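You operate a simulated robot arm through the tools that you are given. There is no shell and no other tool.

Carry out the task below with a simulated robot arm. There is one attempt and no reset: what you move stays moved.

Task
Put the washer back to a plain 30 mixed wash, but don't start it.
Fine: child lock off, extra rinse off, no delay; leave the machine on.

The check looks at the end state, three seconds after you hand in, the way a careful person would. Anything else that was tipped, shoved, dropped, spilled or broken makes it a failure.

Robot
A 7-joint arm with a two-finger gripper, fixed in place. Base frame: the origin is on the floor under the middle of its stand, x ahead of it, y to its left, z up. Lengths are in mm, angles in degrees, forces in N, time in s.
With the tool pointing down near the work surface it reaches from about 340 to 720 mm from the base axis. Its first joint turns from -66.0 to 66.0 degrees. Payload 2.45 kg.
The tool frame sits at the grasp point between the pads (the TCP): z along the fingers, y along the line on which they close. The tips reach 26 mm beyond it. The gripper opens to 96 mm; its body begins 69 mm behind the TCP.
Orientation is that of the tool frame in the base frame, as a unit quaternion [w, x, y, z]. With the fingers straight down and closing along the base's y, the tool's x points along the base's -x, its y along +y and its z along -z.

Tools
- The arm moves only by the tool step_arm. Its argument "series" is a list of rows, each a list of 7 numbers: the shift along the base's x, y, z in mm, then the turn, a rotation vector about the base's x, y, z in degrees, then the closure, from 0 (fully open) to 1 (shut). In form: [[x, y, z, wx, wy, wz, fingers], ...]. A call has 1 to 20 rows; each row shifts and turns the commanded pose from where the row before left it. Each row takes 0.2 s and may step no farther than 50 mm and 8.6 degrees from the row before; otherwise, or with a gripper value out of range, the whole call is refused. A pose out of reach is approached as far as the arm can. The call stops where the force on the tool passes 40 N (or 10 N more than at its start, if that is more) or the arm is blocked; 0.2 s more then pass. The fingers move at their own pace (about 50 mm/s each) and stop on an object; they squeeze with about 28 N. The grip force told is the motor's: it shows also when the fingers shut on nothing. Time passes only in rows, and 0.2 s behind the last, so rows that do not move let the fingers close. It gives the time, the measured TCP pose, the force on the tool (base axes), the opening and the grip force at its end, in the units of the frame above (readings bear some noise), with the torque about the TCP (base axes, N m) and any sound that the robot's microphone picked up.
- Cameras (640 x 400 px; columns grow to the right, rows downward): "scene" is fixed at [159.5, -384.8, 1430.6]; the picture's right is [0.83, -0.56, 0.00], its down [-0.29, -0.43, -0.85] and it looks along [0.48, 0.71, -0.52] (base axes); focal length 337 px, centre (320, 200). "wrist" rides on the gripper at [82, 3, -98] in the tool frame; the picture's right is [-0.04, 1.00, 0.00], its down [-0.73, -0.03, -0.68] and it looks along [-0.68, -0.03, 0.73] (tool axes); focal length 256 px, centre (320, 200). There is no depth. A picture from a camera that has moved, and an enlarged one, comes with that camera's place and axes in the base frame and with its lens.
- capture(camera): a new picture of that camera. The clock stands still meanwhile.
- enlarge(camera, box): a new picture of the part [left, top, right, bottom] of that camera's present view, enlarged. The clock stands still meanwhile.
- finish_job(): hands the job in; it is judged then, once.

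Places have to be worked out from the pictures, the camera data and where the tool is seen. Open the gripper and draw the arm clear of the work before you hand the job in, unless the task says otherwise.

The tools are called after "Call:" as a command line: name --pt "numbers of a row" for each row, then --argument value for the rest, lists and objects as JSON in quotes. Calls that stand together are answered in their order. step_arm: Moves the arm, as the interface text tells. Its arguments: {"type":"object","properties":{"series":{"type":"array"}},"required":["series"]} The other tools are called the same way: capture (camera) takes a picture; enlarge (camera, box) takes an enlarged picture of a part of a camera's view; finish_job () hands the job in.

At the start:

```text
time: 0.0
tcp_pos: [342.1, 235.1, 1098.1]
orientation: [0.0, 0.0, 1.0, -0.001]
force: [1.0, 0.6, -0.2]
moment: [-0.02, 0.01, 0.02]
opening: 95.9
gripper_force: 0.2
```

scene: 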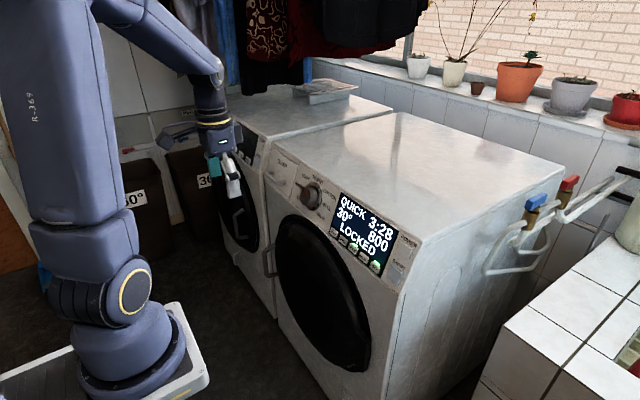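
wrist: 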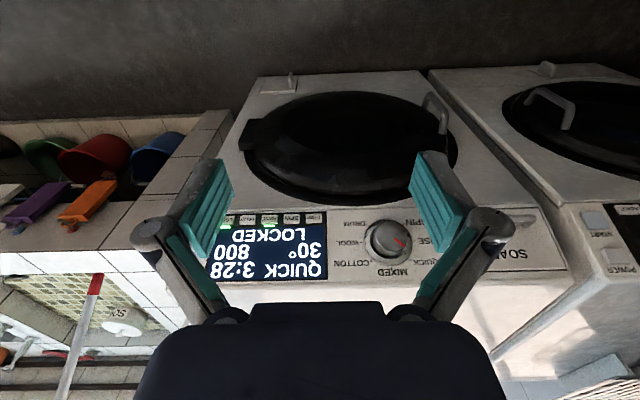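

I'll start by looking closely at the washer's panel from both cameras before I move anything.

Call:
enlarge --camera "scene" --box '[260, 140, 430, 290]'

Call:
enlarge --camera "wrist" --box '[190, 190, 450, 300]'

Call:
enlarge --camera "wrist" --box '[200, 190, 340, 290]'

```text
2.67 times, centred on (345, 215) of scene
camera zoom: at [159.5, -384.8, 1430.6], right [0.83, -0.56, 0.0], down [-0.29, -0.43, -0.85], along [0.48, 0.71, -0.52], focal length 898 px, centre (253, 160)
```

zoom: 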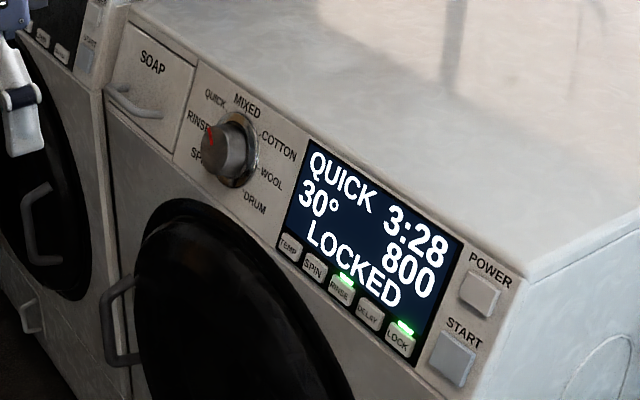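

```text
2.46 times, centred on (320, 245) of wrist
camera zoom: at [261.1, 238.6, 1195.5], right [0.04, 1.0, 0.0], down [0.73, -0.03, 0.68], along [0.68, -0.03, -0.73], focal length 630 px, centre (320, 89)
```

zoom: 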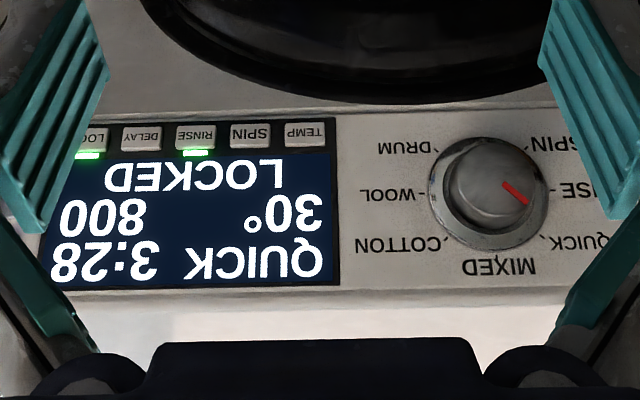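

```text
4.00 times, centred on (270, 240) of wrist
camera zoom: at [261.1, 238.6, 1195.5], right [0.04, 1.0, 0.0], down [0.73, -0.03, 0.68], along [0.68, -0.03, -0.73], focal length 1024 px, centre (520, 40)
```

zoom: 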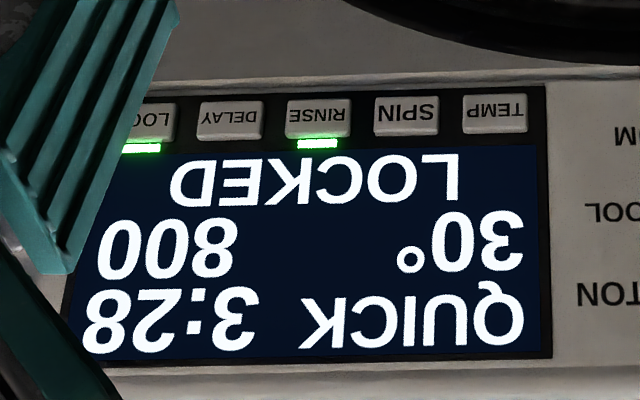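

The display reads QUICK 3:28, 30°, 800, LOCKED, with the RINSE and LOCK lamps lit. By triangulation the knob is near (617, 342, 922), and the panel leans back about 18°. I'll turn the tool to face the panel in small steps, keeping a safe standoff and closing the fingers on the way.

Call:
step_arm --pt "15 0 -5 0 -8 0 1" --pt "15 0 -5 0 -8 0 1" --pt "15 0 -5 0 -8 0 1" --pt "15 0 -5 0 -8 0 1" --pt "15 0 -5 0 -8 0 1" --pt "0 0 0 0 0 0 1"

```text
time: 1.4
tcp_pos: [417.3, 234.0, 1071.4]
orientation: [0.342, 0.0, 0.94, 0.0]
force: [0.5, -0.2, 0.1]
moment: [-0.01, 0.03, 0.02]
opening: 0.0
gripper_force: 28.1
```

The arm tracked that well, with the tool 40° off vertical. I'll turn it the remaining 32° while easing forward, then check the view.

Call:
step_arm --pt "10 0 -5 0 -8 0 1" --pt "10 0 -5 0 -8 0 1" --pt "10 0 -5 0 -8 0 1" --pt "10 0 -5 0 -8 0 1" --pt "0 0 0 0 0 0 1"

Call:
capture --camera "wrist"

Call:
capture --camera "scene"

```text
time: 2.6
tcp_pos: [456.9, 235.1, 1053.1]
orientation: [0.589, 0.0, 0.808, 0.0]
force: [0.1, -0.2, -0.5]
moment: [0.03, 0.03, 0.02]
opening: 0.0
gripper_force: 27.9
```

```text
taken
camera wrist: at [339.1, 238.6, 1004.5], right [0.01, 1.0, 0.04], down [-0.42, -0.03, 0.91], along [0.91, -0.03, 0.42], focal length 256 px, centre (320, 200)
```

wrist: 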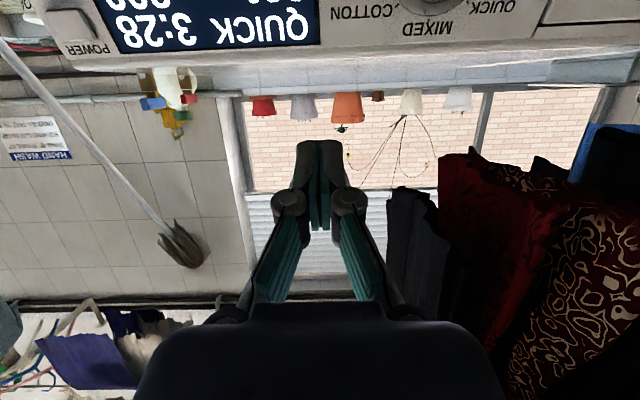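

```text
taken
```

scene: 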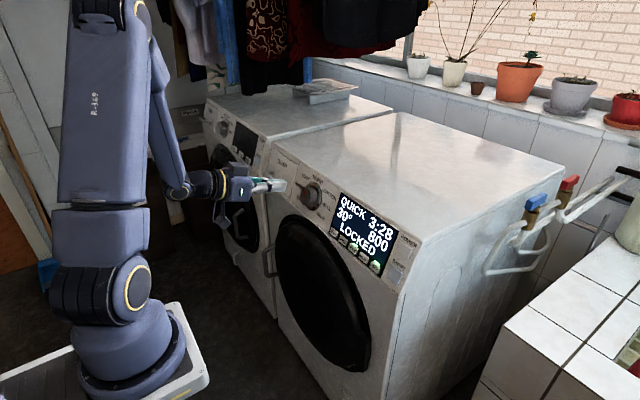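

The camera now rides under the gripper and looks up, so I need to be lower for it to see the buttons. I'll drop about 150 mm at this standoff and measure the panel.

Call:
step_arm --pt "0 0 -38 0 0 0 1" --pt "0 0 -38 0 0 0 1" --pt "0 0 -38 0 0 0 1" --pt "0 0 -38 0 0 0 1" --pt "0 0 0 0 0 0 1"

Call:
capture --camera "wrist"

Call:
capture --camera "scene"

```text
time: 3.8
tcp_pos: [456.7, 236.4, 899.3]
orientation: [0.588, 0.0, 0.809, 0.0]
force: [0.5, -0.3, -0.1]
moment: [0.0, -0.03, 0.02]
opening: 0.0
gripper_force: 28.2
```

```text
taken
camera wrist: at [339.1, 240.5, 850.5], right [0.01, 1.0, 0.04], down [-0.42, -0.03, 0.91], along [0.91, -0.03, 0.42], focal length 256 px, centre (320, 200)
```

wrist: 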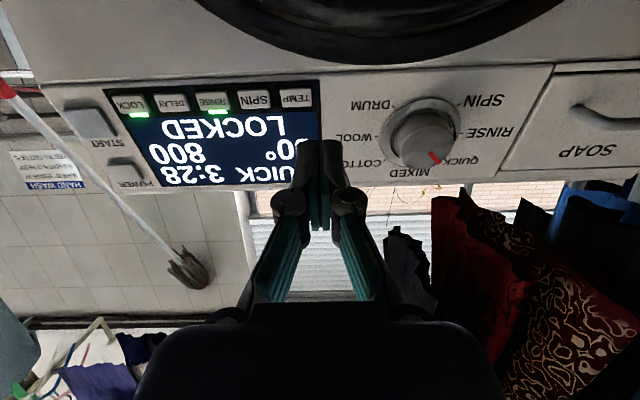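

```text
taken
```

scene: 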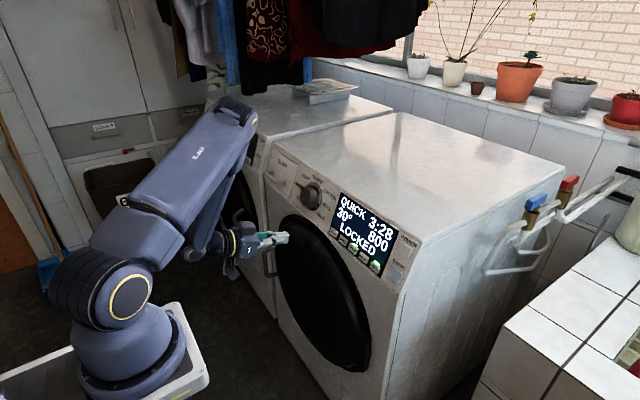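

Call:
enlarge --camera "wrist" --box '[60, 60, 330, 220]'

Call:
enlarge --camera "wrist" --box '[330, 60, 530, 190]'

Call:
enlarge --camera "scene" --box '[320, 180, 420, 290]'

```text
2.37 times, centred on (195, 140) of wrist
camera zoom: at [339.1, 240.5, 850.5], right [0.01, 1.0, 0.04], down [-0.42, -0.03, 0.91], along [0.91, -0.03, 0.42], focal length 607 px, centre (616, 342)
```

zoom: 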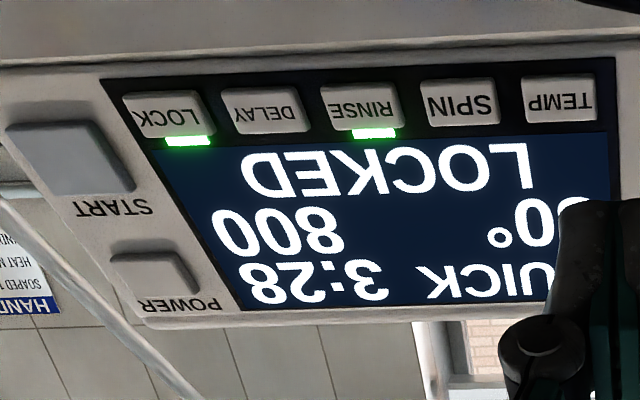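

```text
3.08 times, centred on (430, 125) of wrist
camera zoom: at [339.1, 240.5, 850.5], right [0.01, 1.0, 0.04], down [-0.42, -0.03, 0.91], along [0.91, -0.03, 0.42], focal length 788 px, centre (-18, 431)
```

zoom: 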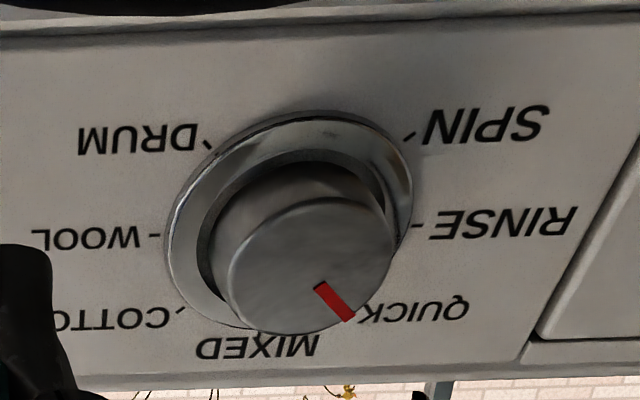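

```text
3.64 times, centred on (370, 235) of scene
camera zoom: at [159.5, -384.8, 1430.6], right [0.83, -0.56, 0.0], down [-0.29, -0.43, -0.85], along [0.48, 0.71, -0.52], focal length 1225 px, centre (138, 73)
```

zoom: 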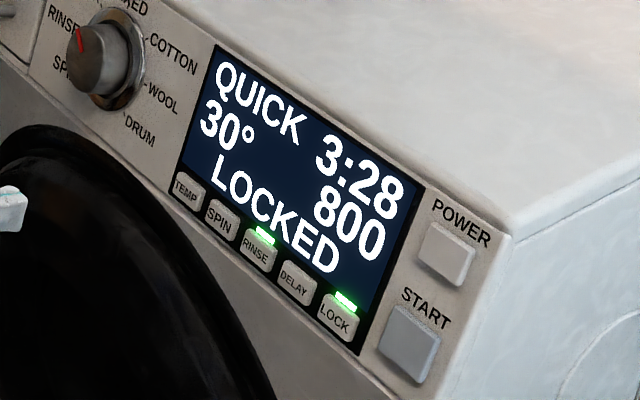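

From the two views I place the buttons at z≈867, x≈609, 41.6 mm apart: LOCK y≈46, DELAY 88, RINSE 129, SPIN 171, TEMP 213. The panel tilts about 19°. I'll move the closed fingertips to about 40 mm in front of LOCK.

Call:
step_arm --pt "0 -38 0 0 0 0 1" --pt "0 -38 0 0 0 0 1" --pt "10 -38 -3 0 0 0 1" --pt "20 -38 -3 0 0 0 1" --pt "30 -38 -3 0 0 0 1" --pt "30 0 -3 0 0 0 1" --pt "0 0 0 0 0 0 1"

Call:
capture --camera "wrist"

Call:
capture --camera "scene"

```text
time: 5.4
tcp_pos: [543.0, 85.9, 899.1]
orientation: [0.588, 0.001, 0.809, -0.003]
force: [0.2, 0.0, -0.1]
moment: [0.0, -0.03, -0.02]
opening: 0.0
gripper_force: 28.3
out of reach, approached as far as the arm can: row 5, 6
```

```text
taken
camera wrist: at [425.0, 90.3, 850.4], right [0.02, 1.0, 0.03], down [-0.42, -0.02, 0.91], along [0.91, -0.03, 0.42], focal length 256 px, centre (320, 200)
```

wrist: 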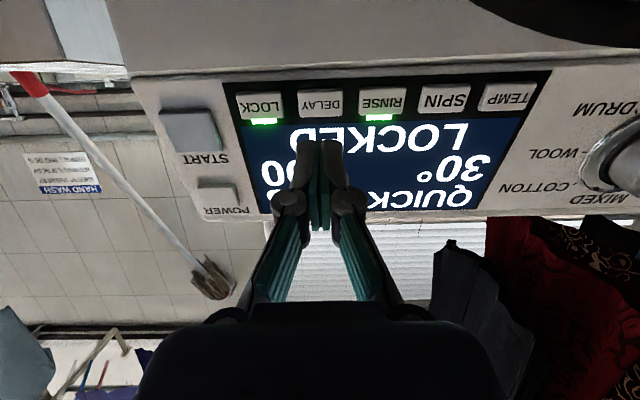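

```text
taken
```

scene: 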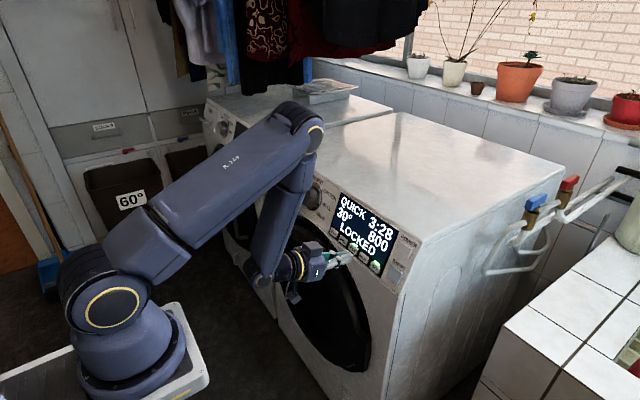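

The arm stopped at (543, 86, 899), because with the tool this level the wrist gets too close to the base. I'll tilt the tool steeper, to about 45° down, which moves the wrist up and should bring y=46 into reach.

Call:
step_arm --pt "0 0 0 0 8 0 1" --pt "0 0 0 0 8 0 1" --pt "0 0 0 0 8 0 1" --pt "0 0 0 0 0 0 1"

Call:
capture --camera "wrist"

Call:
capture --camera "scene"

```text
time: 6.4
tcp_pos: [543.3, 86.2, 898.3]
orientation: [0.406, 0.0, 0.914, -0.001]
force: [0.3, 0.1, 0.1]
moment: [-0.02, 0.01, 0.02]
opening: 0.1
gripper_force: 27.6
```

```text
taken
camera wrist: at [416.1, 89.7, 903.5], right [0.03, 1.0, 0.03], down [-0.01, -0.03, 1.0], along [1.0, -0.03, 0.01], focal length 256 px, centre (320, 200)
```

wrist: 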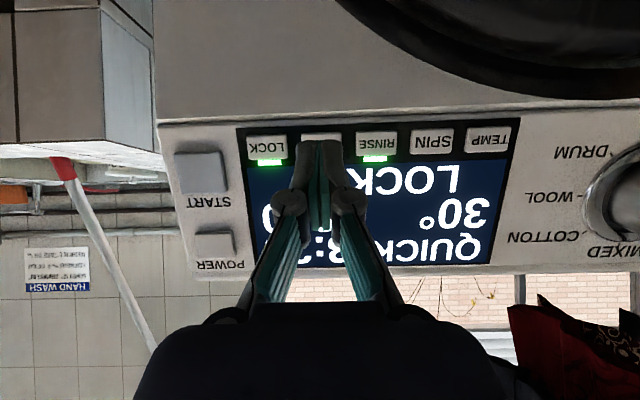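

```text
taken
```

scene: 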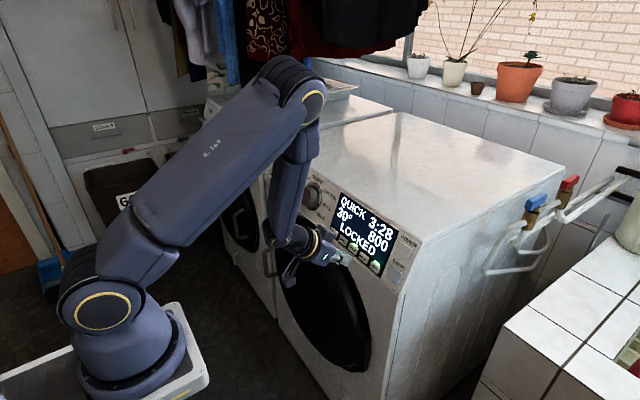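

The commanded pose is clamped at (543, 86, 898) and the tool now points 42° down, with the tip in front of DELAY. I'll slide 40 mm along -y to line up with LOCK, without moving any closer.

Call:
step_arm --pt "0 -20 0 0 0 0 1" --pt "0 -20 0 0 0 0 1" --pt "0 0 0 0 0 0 1"

Call:
capture --camera "wrist"

```text
time: 7.2
tcp_pos: [542.6, 45.2, 897.8]
orientation: [0.407, 0.0, 0.913, 0.0]
force: [0.5, -0.4, 1.2]
moment: [0.01, -0.01, 0.0]
opening: 0.0
gripper_force: 27.7
```

```text
taken
camera wrist: at [415.9, 48.9, 902.6], right [0.03, 1.0, 0.03], down [-0.01, -0.03, 1.0], along [1.0, -0.03, 0.01], focal length 256 px, centre (320, 200)
```

wrist: 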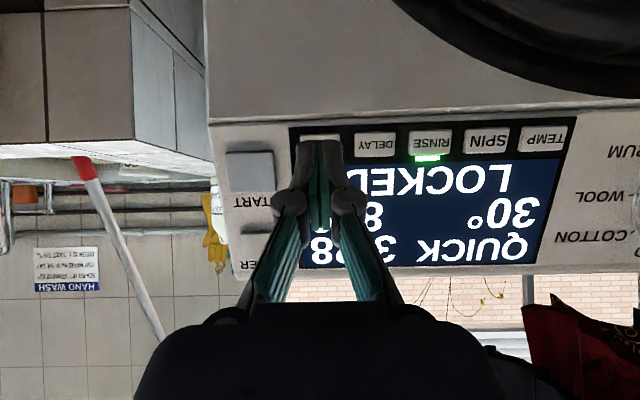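

LOCK is straight ahead at about (609.5, 45.5, 865). I'll bring the tip to about 10 mm short of it and look again.

Call:
step_arm --pt "16 0 -9 0 0 0 1" --pt "16 0 -9 0 0 0 1" --pt "0 0 0 0 0 0 1"

Call:
capture --camera "wrist"

Call:
enlarge --camera "scene" --box '[320, 200, 420, 290]'

```text
time: 8.0
tcp_pos: [574.8, 43.9, 881.7]
orientation: [0.406, 0.0, 0.914, 0.0]
force: [1.1, 0.5, 0.0]
moment: [-0.01, -0.01, 0.0]
opening: 0.0
gripper_force: 27.6
```

```text
taken
camera wrist: at [448.2, 48.2, 885.6], right [0.03, 1.0, 0.03], down [-0.01, -0.03, 1.0], along [1.0, -0.03, 0.01], focal length 256 px, centre (320, 200)
```

wrist: 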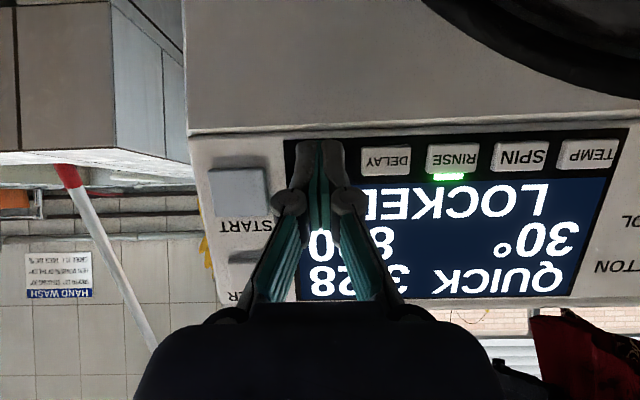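

```text
4.44 times, centred on (370, 245) of scene
camera zoom: at [159.5, -384.8, 1430.6], right [0.83, -0.56, 0.0], down [-0.29, -0.43, -0.85], along [0.48, 0.71, -0.52], focal length 1497 px, centre (98, 0)
```

zoom: 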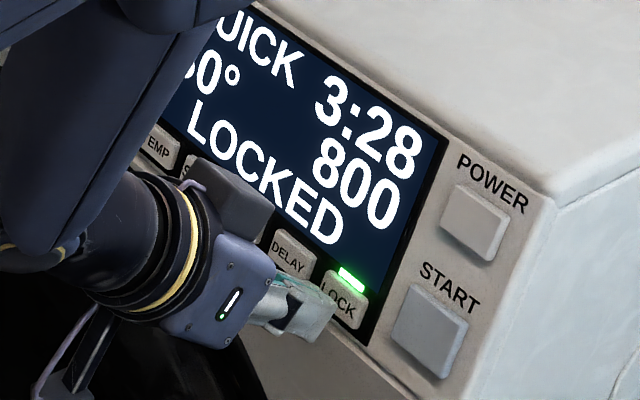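

The tip is about 10 mm short of LOCK and centred to within a millimetre or two. I'll nudge it up 2 mm and advance along the panel normal in small steps, watching the force.

Call:
step_arm --pt "0 1.5 2 0 0 0 1" --pt "2.8 0 -1 0 0 0 1" --pt "2.8 0 -1 0 0 0 1" --pt "1.9 0 -0.6 0 0 0 1"

Call:
enlarge --camera "scene" --box '[320, 200, 420, 290]'

```text
time: 9.0
tcp_pos: [581.4, 47.1, 880.8]
orientation: [0.407, 0.0, 0.914, 0.0]
force: [0.0, 0.5, -0.5]
moment: [0.03, -0.02, 0.0]
opening: 0.0
gripper_force: 27.6
```

```text
4.44 times, centred on (370, 245) of scene
camera zoom: at [159.5, -384.8, 1430.6], right [0.83, -0.56, 0.0], down [-0.29, -0.43, -0.85], along [0.48, 0.71, -0.52], focal length 1497 px, centre (98, 0)
```

zoom: 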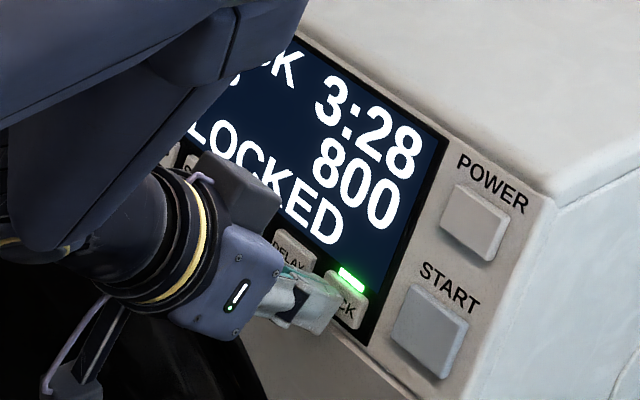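

There's no contact yet. I'll keep going in 1.5 mm steps along the normal.

Call:
step_arm --pt "1.4 -0.5 -0.5 0 0 0 1" --pt "1.4 -0.5 -0.5 0 0 0 1" --pt "1.4 0 -0.5 0 0 0 1"

```text
time: 9.8
tcp_pos: [585.9, 45.9, 879.1]
orientation: [0.407, 0.0, 0.913, 0.0]
force: [0.2, -0.5, -0.4]
moment: [-0.03, -0.02, 0.0]
opening: 0.0
gripper_force: 27.9
```

Still no force at (585.9, 45.9, 879.1). I'll go on in the same small steps.

Call:
step_arm --pt "1.4 0 -0.5 0 0 0 1" --pt "1.4 0 -0.5 0 0 0 1"

Call:
enlarge --camera "scene" --box '[320, 200, 420, 290]'

Call:
capture --camera "wrist"

```text
time: 10.4
tcp_pos: [588.5, 46.5, 879.0]
orientation: [0.407, 0.0, 0.913, 0.0]
force: [-1.7, 0.2, -0.3]
moment: [-0.01, 0.02, 0.0]
opening: 5.9
gripper_force: 28.2
heard: click
```

```text
4.44 times, centred on (370, 245) of scene
camera zoom: at [159.5, -384.8, 1430.6], right [0.83, -0.56, 0.0], down [-0.29, -0.43, -0.85], along [0.48, 0.71, -0.52], focal length 1497 px, centre (98, 0)
```

zoom: 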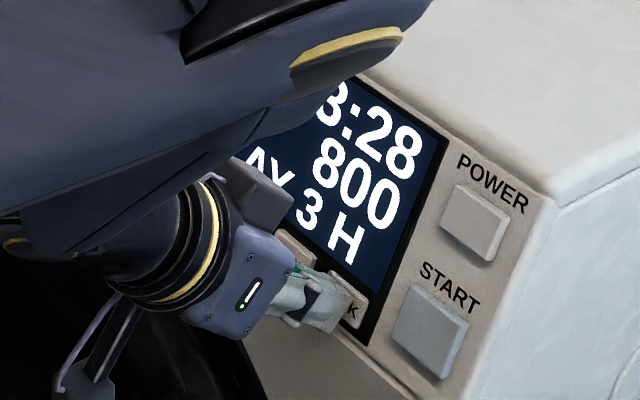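

```text
taken
camera wrist: at [461.6, 50.1, 883.2], right [0.03, 1.0, 0.03], down [-0.01, -0.03, 1.0], along [1.0, -0.03, 0.01], focal length 256 px, centre (320, 200)
```

wrist: 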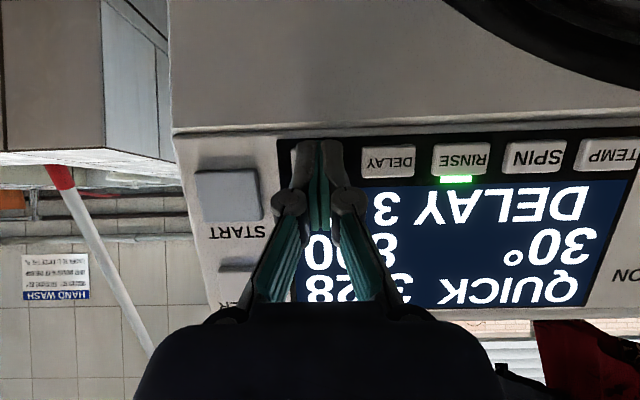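

That unlocked it: there was a click, the LOCK lamp is off and the display now reads DELAY 3 H. I'll back off right away along the normal and check the whole scene, including the arm's elbow.

Call:
step_arm --pt "-4 0 1.4 0 0 0 1" --pt "-14 0 5 0 0 0 1" --pt "-14 0 5 0 0 0 1"

Call:
capture --camera "scene"

Call:
capture --camera "wrist"

```text
time: 11.2
tcp_pos: [557.3, 46.4, 891.4]
orientation: [0.407, 0.0, 0.913, 0.0]
force: [-1.2, 0.5, 0.1]
moment: [0.04, -0.01, -0.02]
opening: 0.0
gripper_force: 29.4
```

```text
taken
```

scene: 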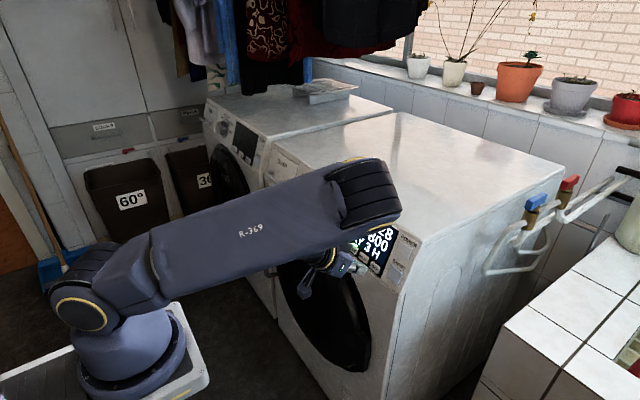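

```text
taken
camera wrist: at [430.5, 50.5, 895.4], right [0.03, 1.0, 0.03], down [-0.01, -0.03, 1.0], along [1.0, -0.03, 0.01], focal length 256 px, centre (320, 200)
```

wrist: 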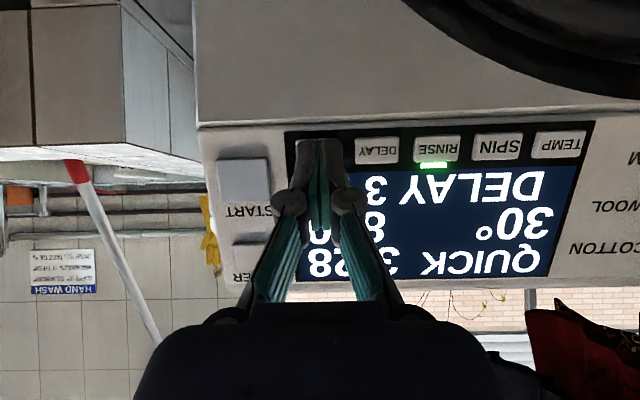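

The elbow has swung out toward the right, so I'll keep an eye on it. DELAY sits 41.6 mm in +y from LOCK, so I'll slide over at this standoff and look at both views.

Call:
step_arm --pt "-5 14 2 0 0 0 1" --pt "0 14 0 0 0 0 1" --pt "0 13.5 0 0 0 0 1" --pt "0 0 0 0 0 0 1"

Call:
capture --camera "scene"

Call:
capture --camera "wrist"

```text
time: 12.2
tcp_pos: [552.2, 87.8, 892.3]
orientation: [0.407, 0.001, 0.914, -0.001]
force: [-0.8, 0.2, 0.6]
moment: [-0.04, -0.01, 0.02]
opening: 0.1
gripper_force: 28.5
```

```text
taken
```

scene: 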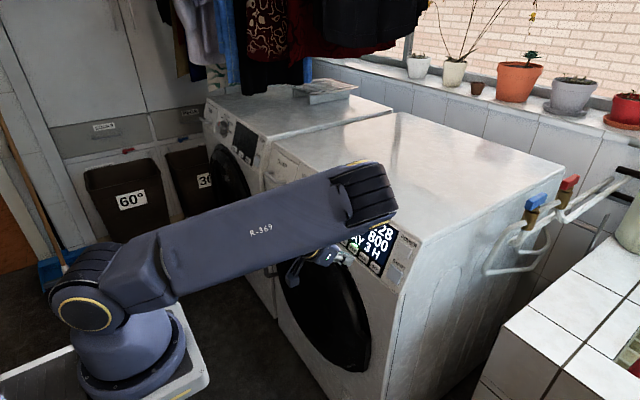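

```text
taken
camera wrist: at [426.0, 92.2, 896.2], right [0.03, 1.0, 0.03], down [-0.01, -0.03, 1.0], along [1.0, -0.03, 0.01], focal length 256 px, centre (320, 200)
```

wrist: 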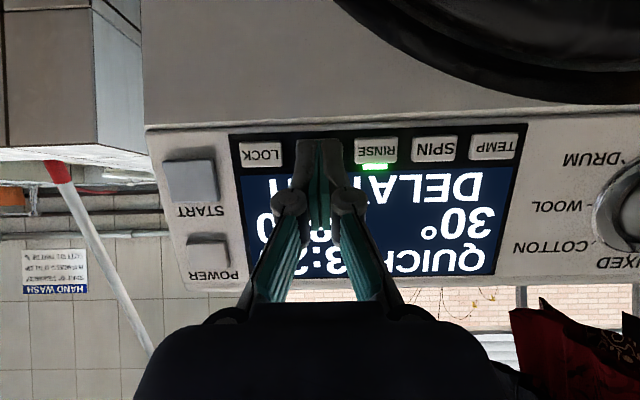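

The tip is lined up on DELAY, midway between LOCK and RINSE, and the elbow is well above the washer top. I'll move to just short of contact and then press in small steps as I did for LOCK.

Call:
step_arm --pt "15 0 -5.3 0 0 0 1" --pt "15 0 -5.3 0 0 0 1" --pt "2 0 -0.8 0 0 0 1" --pt "1.4 0 -0.4 0 0 0 1" --pt "1.4 0 -0.4 0 0 0 1" --pt "0 0 0 0 0 0 1"

```text
time: 13.6
tcp_pos: [587.0, 87.2, 881.3]
orientation: [0.407, 0.0, 0.914, 0.0]
force: [-1.5, 0.5, -0.9]
moment: [0.0, -0.01, 0.02]
opening: 5.9
gripper_force: 28.7
```

The tip has touched the button (-1.5 N) but there's no click yet. I'll press a little further.

Call:
step_arm --pt "1.4 0 -0.5 0 0 0 1"

Call:
capture --camera "wrist"

```text
time: 14.0
tcp_pos: [589.2, 86.9, 880.2]
orientation: [0.406, 0.0, 0.914, 0.001]
force: [-1.4, -0.7, 0.5]
moment: [0.0, 0.0, -0.04]
opening: 6.0
gripper_force: 28.9
heard: click
```

```text
taken
camera wrist: at [461.8, 91.3, 883.9], right [0.03, 1.0, 0.03], down [-0.01, -0.03, 1.0], along [1.0, -0.03, 0.01], focal length 256 px, centre (320, 200)
```

wrist: 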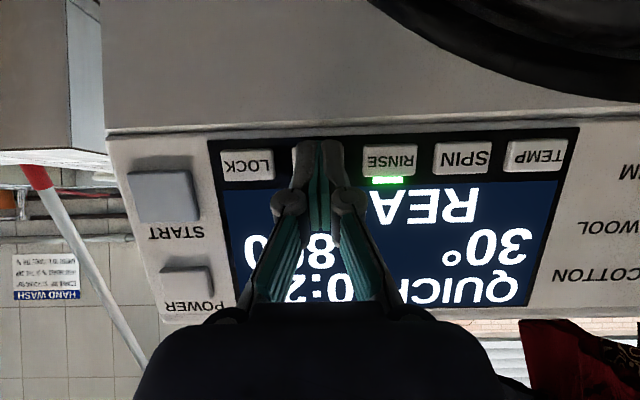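

One press cleared the delay: the display now reads QUICK 0:2x, READY. I'll retract and slide over to RINSE at y≈129.

Call:
step_arm --pt "-4 0 1.4 0 0 0 1" --pt "-16 0 5.5 0 0 0 1" --pt "-14 0 5 0 0 0 1" --pt "0 14 0 0 0 0 1" --pt "0 14 0 0 0 0 1" --pt "0 14 0 0 0 0 1" --pt "0 0 0 0 0 0 1"

Call:
capture --camera "wrist"

Call:
capture --camera "scene"

```text
time: 15.6
tcp_pos: [554.7, 127.1, 891.0]
orientation: [0.407, 0.0, 0.914, 0.0]
force: [0.3, -0.5, 0.4]
moment: [0.03, -0.02, 0.0]
opening: 0.2
gripper_force: 28.3
```

```text
taken
camera wrist: at [427.6, 132.7, 894.8], right [0.03, 1.0, 0.03], down [-0.01, -0.03, 1.0], along [1.0, -0.03, 0.01], focal length 256 px, centre (320, 200)
```

wrist: 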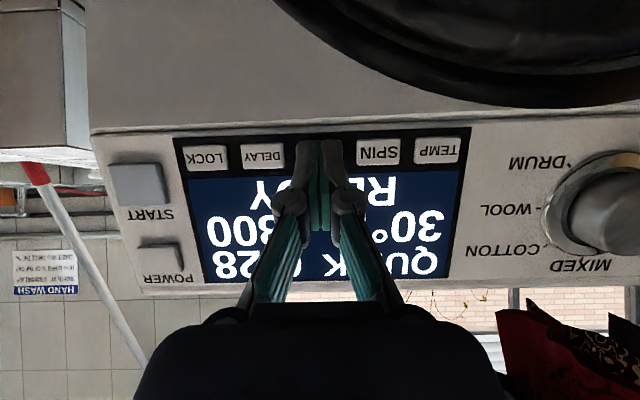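

```text
taken
```

scene: 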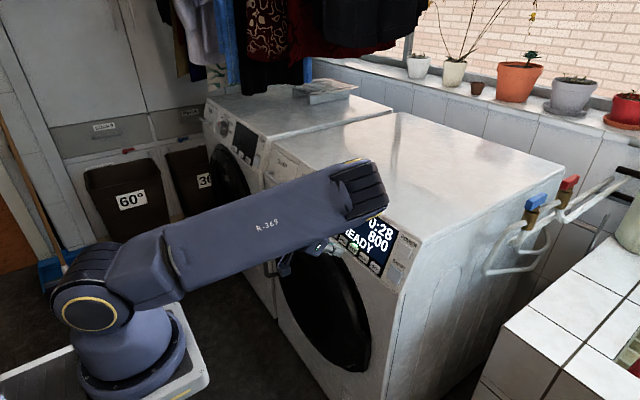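

The display shows QUICK 0:28, 30°, 800, READY, and the tip is centred on RINSE. I'll press it now in the same way.

Call:
step_arm --pt "14 0.5 -5 0 0 0 1" --pt "14 0.5 -5 0 0 0 1" --pt "2 0 -0.8 0 0 0 1" --pt "1.4 0 -0.4 0 0 0 1" --pt "1.4 0 -0.4 0 0 0 1" --pt "0 0 0 0 0 0 1"

```text
time: 17.0
tcp_pos: [587.3, 130.8, 880.3]
orientation: [0.407, 0.001, 0.913, 0.0]
force: [-0.5, 0.3, -0.3]
moment: [-0.01, 0.01, 0.01]
opening: 5.9
gripper_force: 28.6
```

The tip is just in contact, so I'll press about 1.5 mm further and check for the click.

Call:
step_arm --pt "1.4 -0.5 -0.5 0 0 0 1"

Call:
capture --camera "wrist"

```text
time: 17.4
tcp_pos: [588.3, 129.5, 879.6]
orientation: [0.406, 0.0, 0.914, 0.0]
force: [-2.1, 0.3, -0.5]
moment: [0.02, -0.01, 0.03]
opening: 5.9
gripper_force: 28.4
heard: click
```

```text
taken
camera wrist: at [461.8, 134.0, 883.6], right [0.03, 1.0, 0.03], down [-0.01, -0.03, 1.0], along [1.0, -0.03, 0.01], focal length 256 px, centre (320, 200)
```

wrist: 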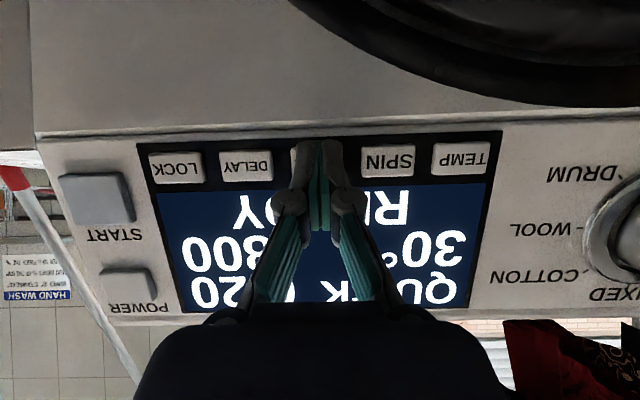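

RINSE is off: its lamp is out and the time dropped to 0:20. Next is the knob, so I'll retract, move over in front of it around y≈346 at a safe distance, and open the fingers.

Call:
step_arm --pt "-4 0 1.4 0 0 0 1" --pt "-16 0 5.5 0 0 0 1" --pt "-16 0 5.5 0 0 0 1" --pt "-3.5 36 9 0 0 0 1" --pt "-3.5 36 9 0 0 0 1" --pt "-3.5 36 9 0 0 0 1" --pt "-3.5 36 9 0 0 0 0" --pt "-3.5 36 9 0 0 0 0" --pt "-3.5 36 9 0 0 0 0" --pt "0 0 0 0 0 0 0"

Call:
capture --camera "scene"

Call:
capture --camera "wrist"

```text
time: 19.6
tcp_pos: [532.4, 347.6, 946.0]
orientation: [0.407, 0.001, 0.913, -0.001]
force: [-0.1, -0.4, 0.2]
moment: [-0.02, 0.0, -0.02]
opening: 92.3
gripper_force: 0.0
```

```text
taken
```

scene: 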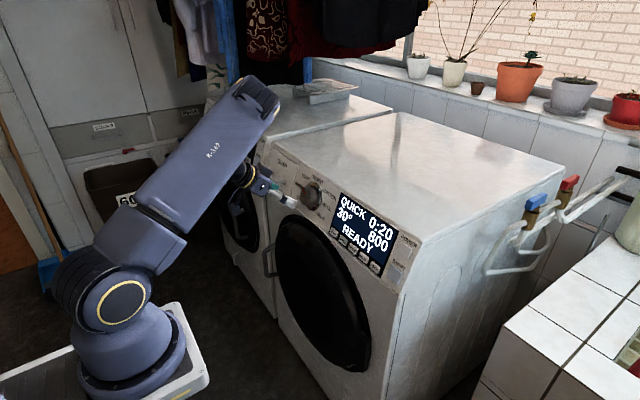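

```text
taken
camera wrist: at [404.5, 352.1, 949.9], right [0.03, 1.0, 0.03], down [-0.01, -0.03, 1.0], along [1.0, -0.03, 0.01], focal length 256 px, centre (320, 200)
```

wrist: 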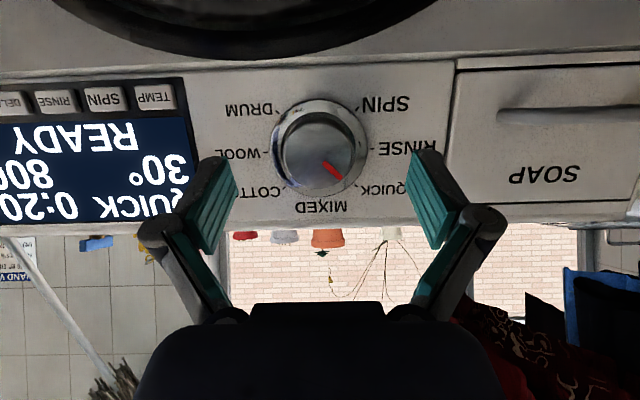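

The display is clear of options, and the knob is straight ahead between the open fingers. I'll turn the tool to the panel normal (about 19° down) and take a close view of the knob.

Call:
step_arm --pt "0 0 0 0 -8 0 0" --pt "0 0 0 0 -8 0 0" --pt "0 0 0 0 -7 0 0" --pt "0 0 0 0 0 0 0"

Call:
capture --camera "wrist"

Call:
enlarge --camera "scene" --box '[240, 140, 350, 230]'

```text
time: 20.6
tcp_pos: [531.8, 347.7, 945.9]
orientation: [0.581, 0.0, 0.814, 0.0]
force: [-0.7, -1.1, 0.1]
moment: [-0.01, -0.02, 0.0]
opening: 96.1
gripper_force: 0.0
```

```text
taken
camera wrist: at [413.0, 350.6, 899.0], right [0.01, 1.0, 0.04], down [-0.4, -0.03, 0.91], along [0.91, -0.03, 0.4], focal length 256 px, centre (320, 200)
```

wrist: 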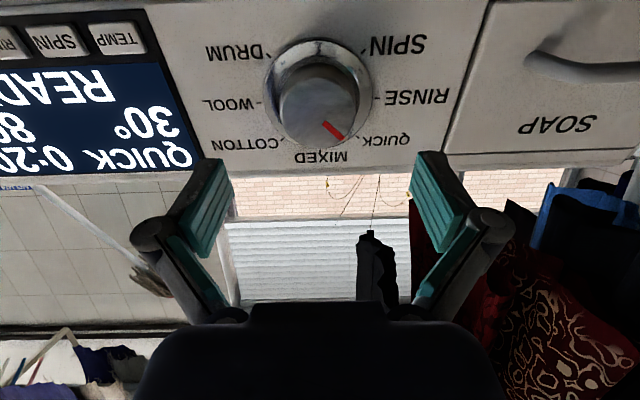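

```text
4.44 times, centred on (295, 185) of scene
camera zoom: at [159.5, -384.8, 1430.6], right [0.83, -0.56, 0.0], down [-0.29, -0.43, -0.85], along [0.48, 0.71, -0.52], focal length 1497 px, centre (431, 267)
```

zoom: 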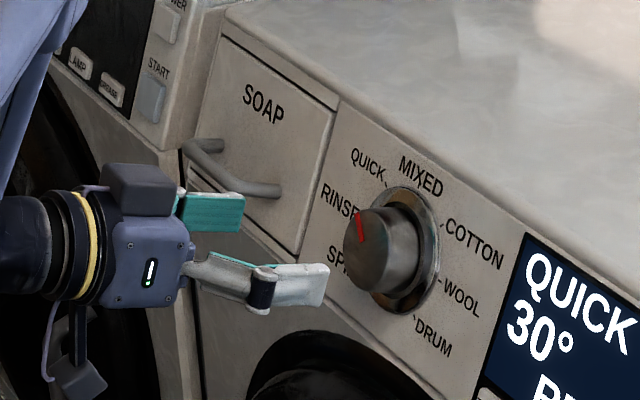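

The tool is now square to the panel at 19° down. I'll zoom in to locate the knob axis precisely.

Call:
enlarge --camera "wrist" --box '[240, 20, 400, 170]'

```text
2.67 times, centred on (320, 95) of wrist
camera zoom: at [413.0, 350.6, 899.0], right [0.01, 1.0, 0.04], down [-0.4, -0.03, 0.91], along [0.91, -0.03, 0.4], focal length 683 px, centre (320, 480)
```

zoom: 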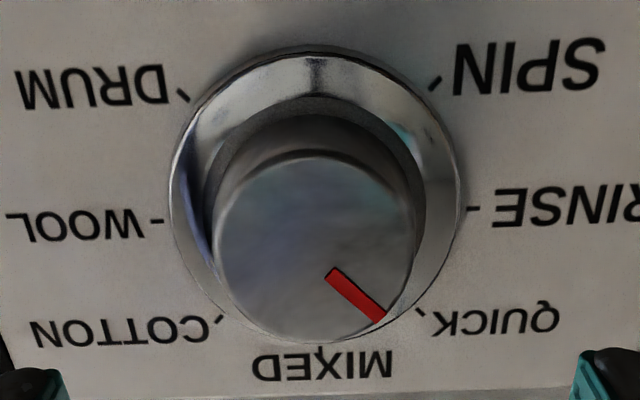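

I put the knob axis through about (600, 346, 920) on its front face, standing about 31 mm proud with a diameter of about 52 mm. I'll line up on that axis and advance 40 mm with the fingers open.

Call:
step_arm --pt "0 -1.5 -2 0 0 0 0" --pt "12.6 0 -4.3 0 0 0 0" --pt "12.6 0 -4.3 0 0 0 0" --pt "12.6 0 -4.3 0 0 0 0" --pt "0 0 0 0 0 0 0"

Call:
capture --camera "wrist"

Call:
enlarge --camera "scene" --box '[240, 140, 350, 230]'

```text
time: 21.8
tcp_pos: [569.9, 345.3, 930.3]
orientation: [0.581, 0.001, 0.814, -0.001]
force: [0.0, 0.0, 0.0]
moment: [-0.02, -0.01, -0.03]
opening: 96.2
gripper_force: 0.2
```

```text
taken
camera wrist: at [450.6, 348.4, 883.8], right [0.01, 1.0, 0.04], down [-0.4, -0.03, 0.91], along [0.92, -0.03, 0.4], focal length 256 px, centre (320, 200)
```

wrist: 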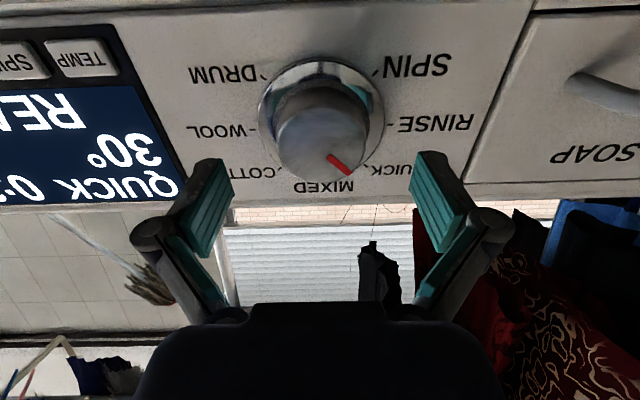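

```text
4.44 times, centred on (295, 185) of scene
camera zoom: at [159.5, -384.8, 1430.6], right [0.83, -0.56, 0.0], down [-0.29, -0.43, -0.85], along [0.48, 0.71, -0.52], focal length 1497 px, centre (431, 267)
```

zoom: 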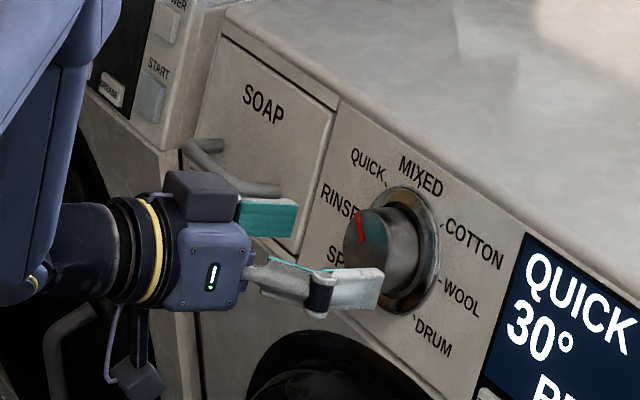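

The fingers straddle the knob nicely. I'll zoom in to check centring before the final advance.

Call:
enlarge --camera "wrist" --box '[200, 40, 440, 220]'

```text
2.22 times, centred on (320, 130) of wrist
camera zoom: at [450.6, 348.4, 883.8], right [0.01, 1.0, 0.04], down [-0.4, -0.03, 0.91], along [0.92, -0.03, 0.4], focal length 569 px, centre (320, 356)
```

zoom: 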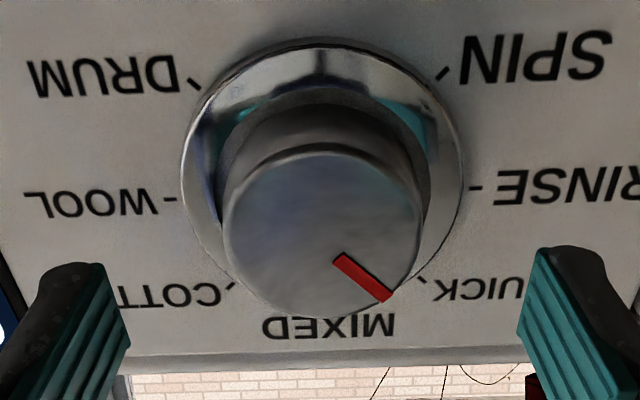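

The knob is centred within about 2 mm. I'll advance another 26 mm along the axis, dropping about 1 mm, so the tips stop about 10 mm short of the panel.

Call:
step_arm --pt "8.3 0 -3.3 0 0 0 0" --pt "8.3 0 -3.3 0 0 0 0" --pt "8.3 0 -3.3 0 0 0 0" --pt "0 0 0 0 0 0 0"

Call:
capture --camera "wrist"

Call:
enlarge --camera "scene" --box '[240, 140, 350, 230]'

```text
time: 22.8
tcp_pos: [594.3, 344.4, 920.5]
orientation: [0.581, 0.001, 0.814, -0.001]
force: [-0.7, -0.1, 0.3]
moment: [-0.04, 0.02, 0.0]
opening: 95.9
gripper_force: 0.1
```

```text
taken
camera wrist: at [475.4, 348.2, 873.9], right [0.01, 1.0, 0.04], down [-0.4, -0.03, 0.91], along [0.92, -0.03, 0.4], focal length 256 px, centre (320, 200)
```

wrist: 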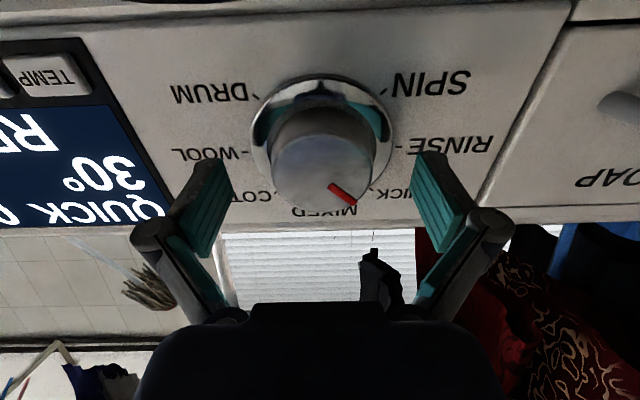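

```text
4.44 times, centred on (295, 185) of scene
camera zoom: at [159.5, -384.8, 1430.6], right [0.83, -0.56, 0.0], down [-0.29, -0.43, -0.85], along [0.48, 0.71, -0.52], focal length 1497 px, centre (431, 267)
```

zoom: 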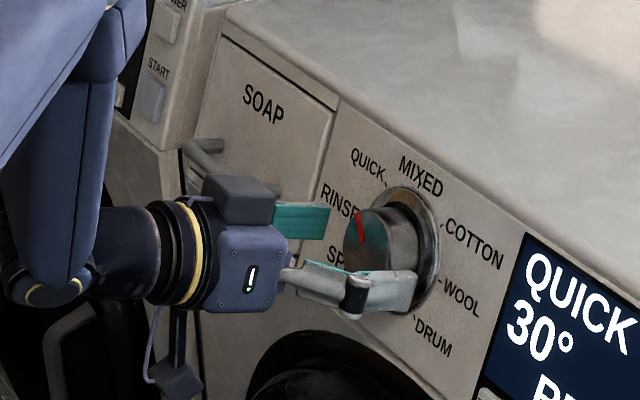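

The fingers are around the knob with no contact force. I'll close them on it.

Call:
step_arm --pt "0 0 0 0 0 0 0.3" --pt "0 0 0 0 0 0 1" --pt "0 0 0 0 0 0 1" --pt "0 0 0 0 0 0 1" --pt "0 0 0 0 0 0 1"

Call:
capture --camera "wrist"

```text
time: 24.0
tcp_pos: [594.0, 345.4, 920.4]
orientation: [0.581, -0.001, 0.814, 0.001]
force: [0.0, 4.9, -1.0]
moment: [0.04, 0.08, 0.19]
opening: 55.8
gripper_force: 45.2
```

```text
taken
camera wrist: at [475.0, 348.9, 874.1], right [0.01, 1.0, 0.04], down [-0.4, -0.03, 0.91], along [0.92, -0.03, 0.4], focal length 256 px, centre (320, 200)
```

wrist: 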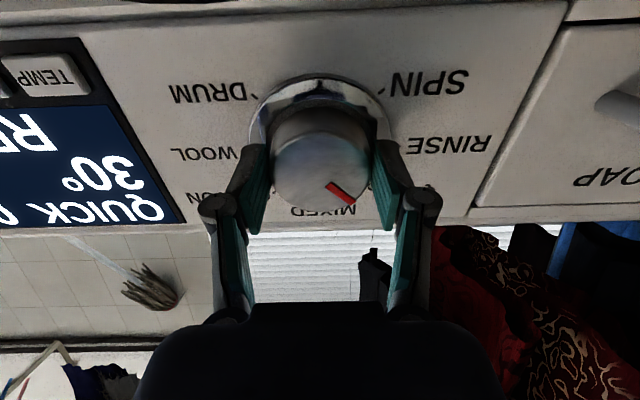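

The knob is held at 55.8 mm. I'll turn clockwise about the tool axis, 22.5° first, to check that it follows.

Call:
step_arm --pt "0 0.5 0 7.09 0 -2.44 1" --pt "0 0.5 0 7.09 0 -2.44 1" --pt "0 0 0 7.09 0 -2.44 1"

Call:
capture --camera "wrist"

Call:
capture --camera "scene"

```text
time: 24.8
tcp_pos: [592.7, 345.9, 921.2]
orientation: [0.568, 0.159, 0.799, 0.115]
force: [-17.8, 1.8, 3.2]
moment: [-0.23, -0.55, -0.58]
opening: 55.6
gripper_force: 44.9
```

```text
taken
camera wrist: at [477.4, 381.1, 881.6], right [0.14, 0.91, 0.4], down [-0.42, -0.31, 0.85], along [0.9, -0.28, 0.34], focal length 256 px, centre (320, 200)
```

wrist: 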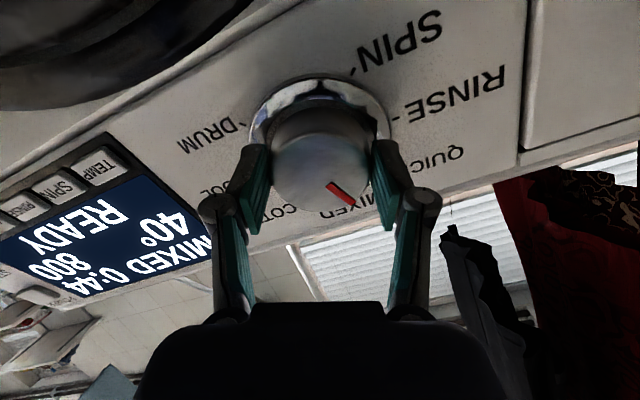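

```text
taken
```

scene: 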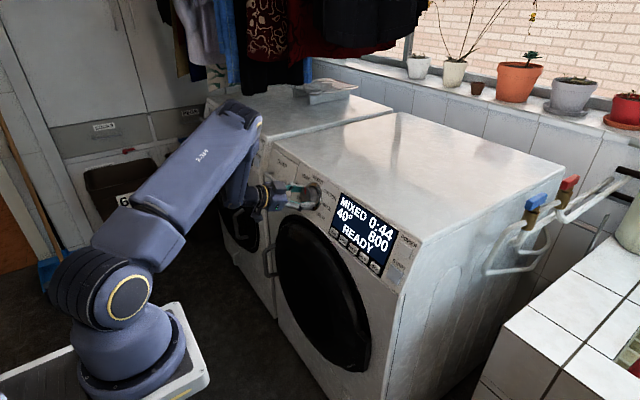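

The knob follows: the display reads MIXED 0:44, 40°. There's an 18 N push-back along x, so I'll ease back 1.5 mm while turning the remaining 22.5° to the MIXED mark.

Call:
step_arm --pt "-1.4 0 0.5 0 0 0 1" --pt "0 0 0 7.09 0 -2.44 1" --pt "0 0 0 7.09 0 -2.44 1" --pt "0 0 0 7.09 0 -2.44 1"

Call:
capture --camera "wrist"

Call:
enlarge --camera "scene" --box '[240, 140, 420, 290]'

```text
time: 25.8
tcp_pos: [594.0, 345.7, 921.0]
orientation: [0.536, 0.311, 0.752, 0.224]
force: [18.7, 21.3, -8.8]
moment: [0.06, -0.19, 0.35]
opening: 55.8
gripper_force: 45.4
```

```text
taken
camera wrist: at [483.7, 407.2, 900.1], right [0.24, 0.68, 0.7], down [-0.48, -0.54, 0.69], along [0.85, -0.5, 0.2], focal length 256 px, centre (320, 200)
```

wrist: 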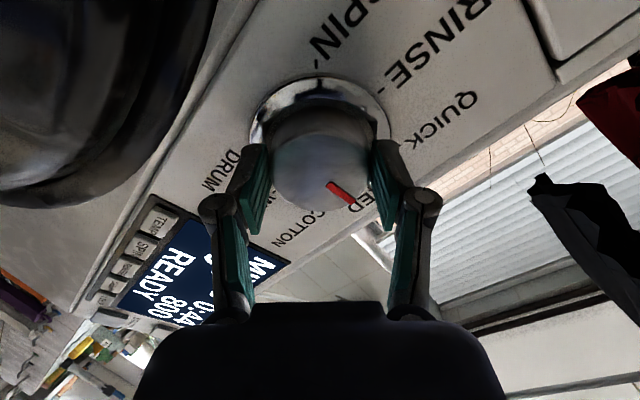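

```text
2.67 times, centred on (330, 215) of scene
camera zoom: at [160.2, -384.2, 1430.7], right [0.83, -0.56, 0.0], down [-0.29, -0.43, -0.85], along [0.48, 0.7, -0.52], focal length 898 px, centre (293, 160)
```

zoom: 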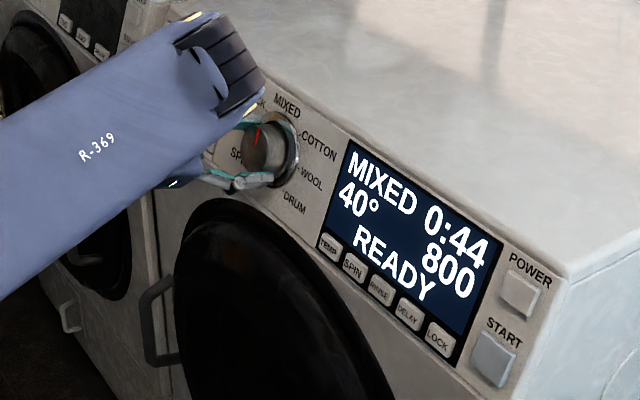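

The pointer is at MIXED and the display shows MIXED 0:44, 40°, 800. I'll open the fingers, back straight out along the axis and look at where the knob settles.

Call:
step_arm --pt "0 0 0 0 0 0 0" --pt "0 0 0 0 0 0 0" --pt "0 0 0 0 0 0 0" --pt "-9.5 0 3.3 0 0 0 0" --pt "-14 0 4.9 0 0 0 0" --pt "-19 0 6.5 0 0 0 0" --pt "-19 0 6.5 0 0 0 0"

Call:
capture --camera "wrist"

Call:
capture --camera "scene"

```text
time: 27.4
tcp_pos: [530.4, 345.8, 941.9]
orientation: [0.537, 0.312, 0.752, 0.221]
force: [-1.3, -0.7, 0.1]
moment: [0.02, 0.01, 0.0]
opening: 95.9
gripper_force: 0.1
```

```text
taken
camera wrist: at [420.1, 405.7, 920.9], right [0.24, 0.68, 0.69], down [-0.48, -0.54, 0.69], along [0.84, -0.5, 0.2], focal length 256 px, centre (320, 200)
```

wrist: 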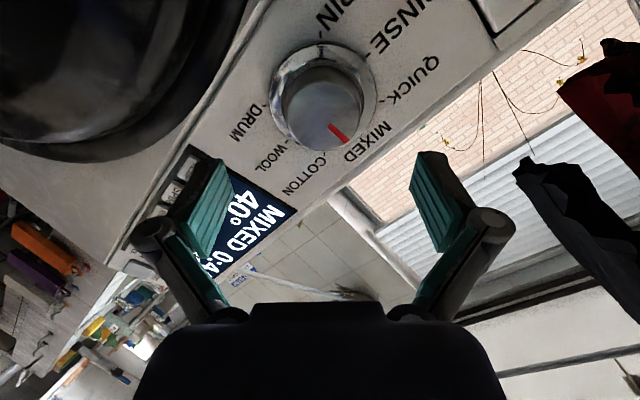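

```text
taken
```

scene: 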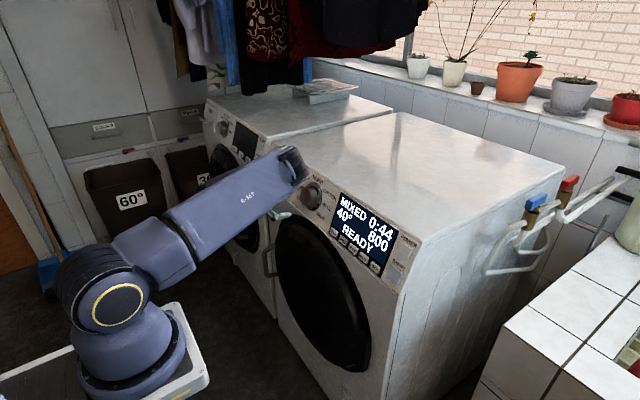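

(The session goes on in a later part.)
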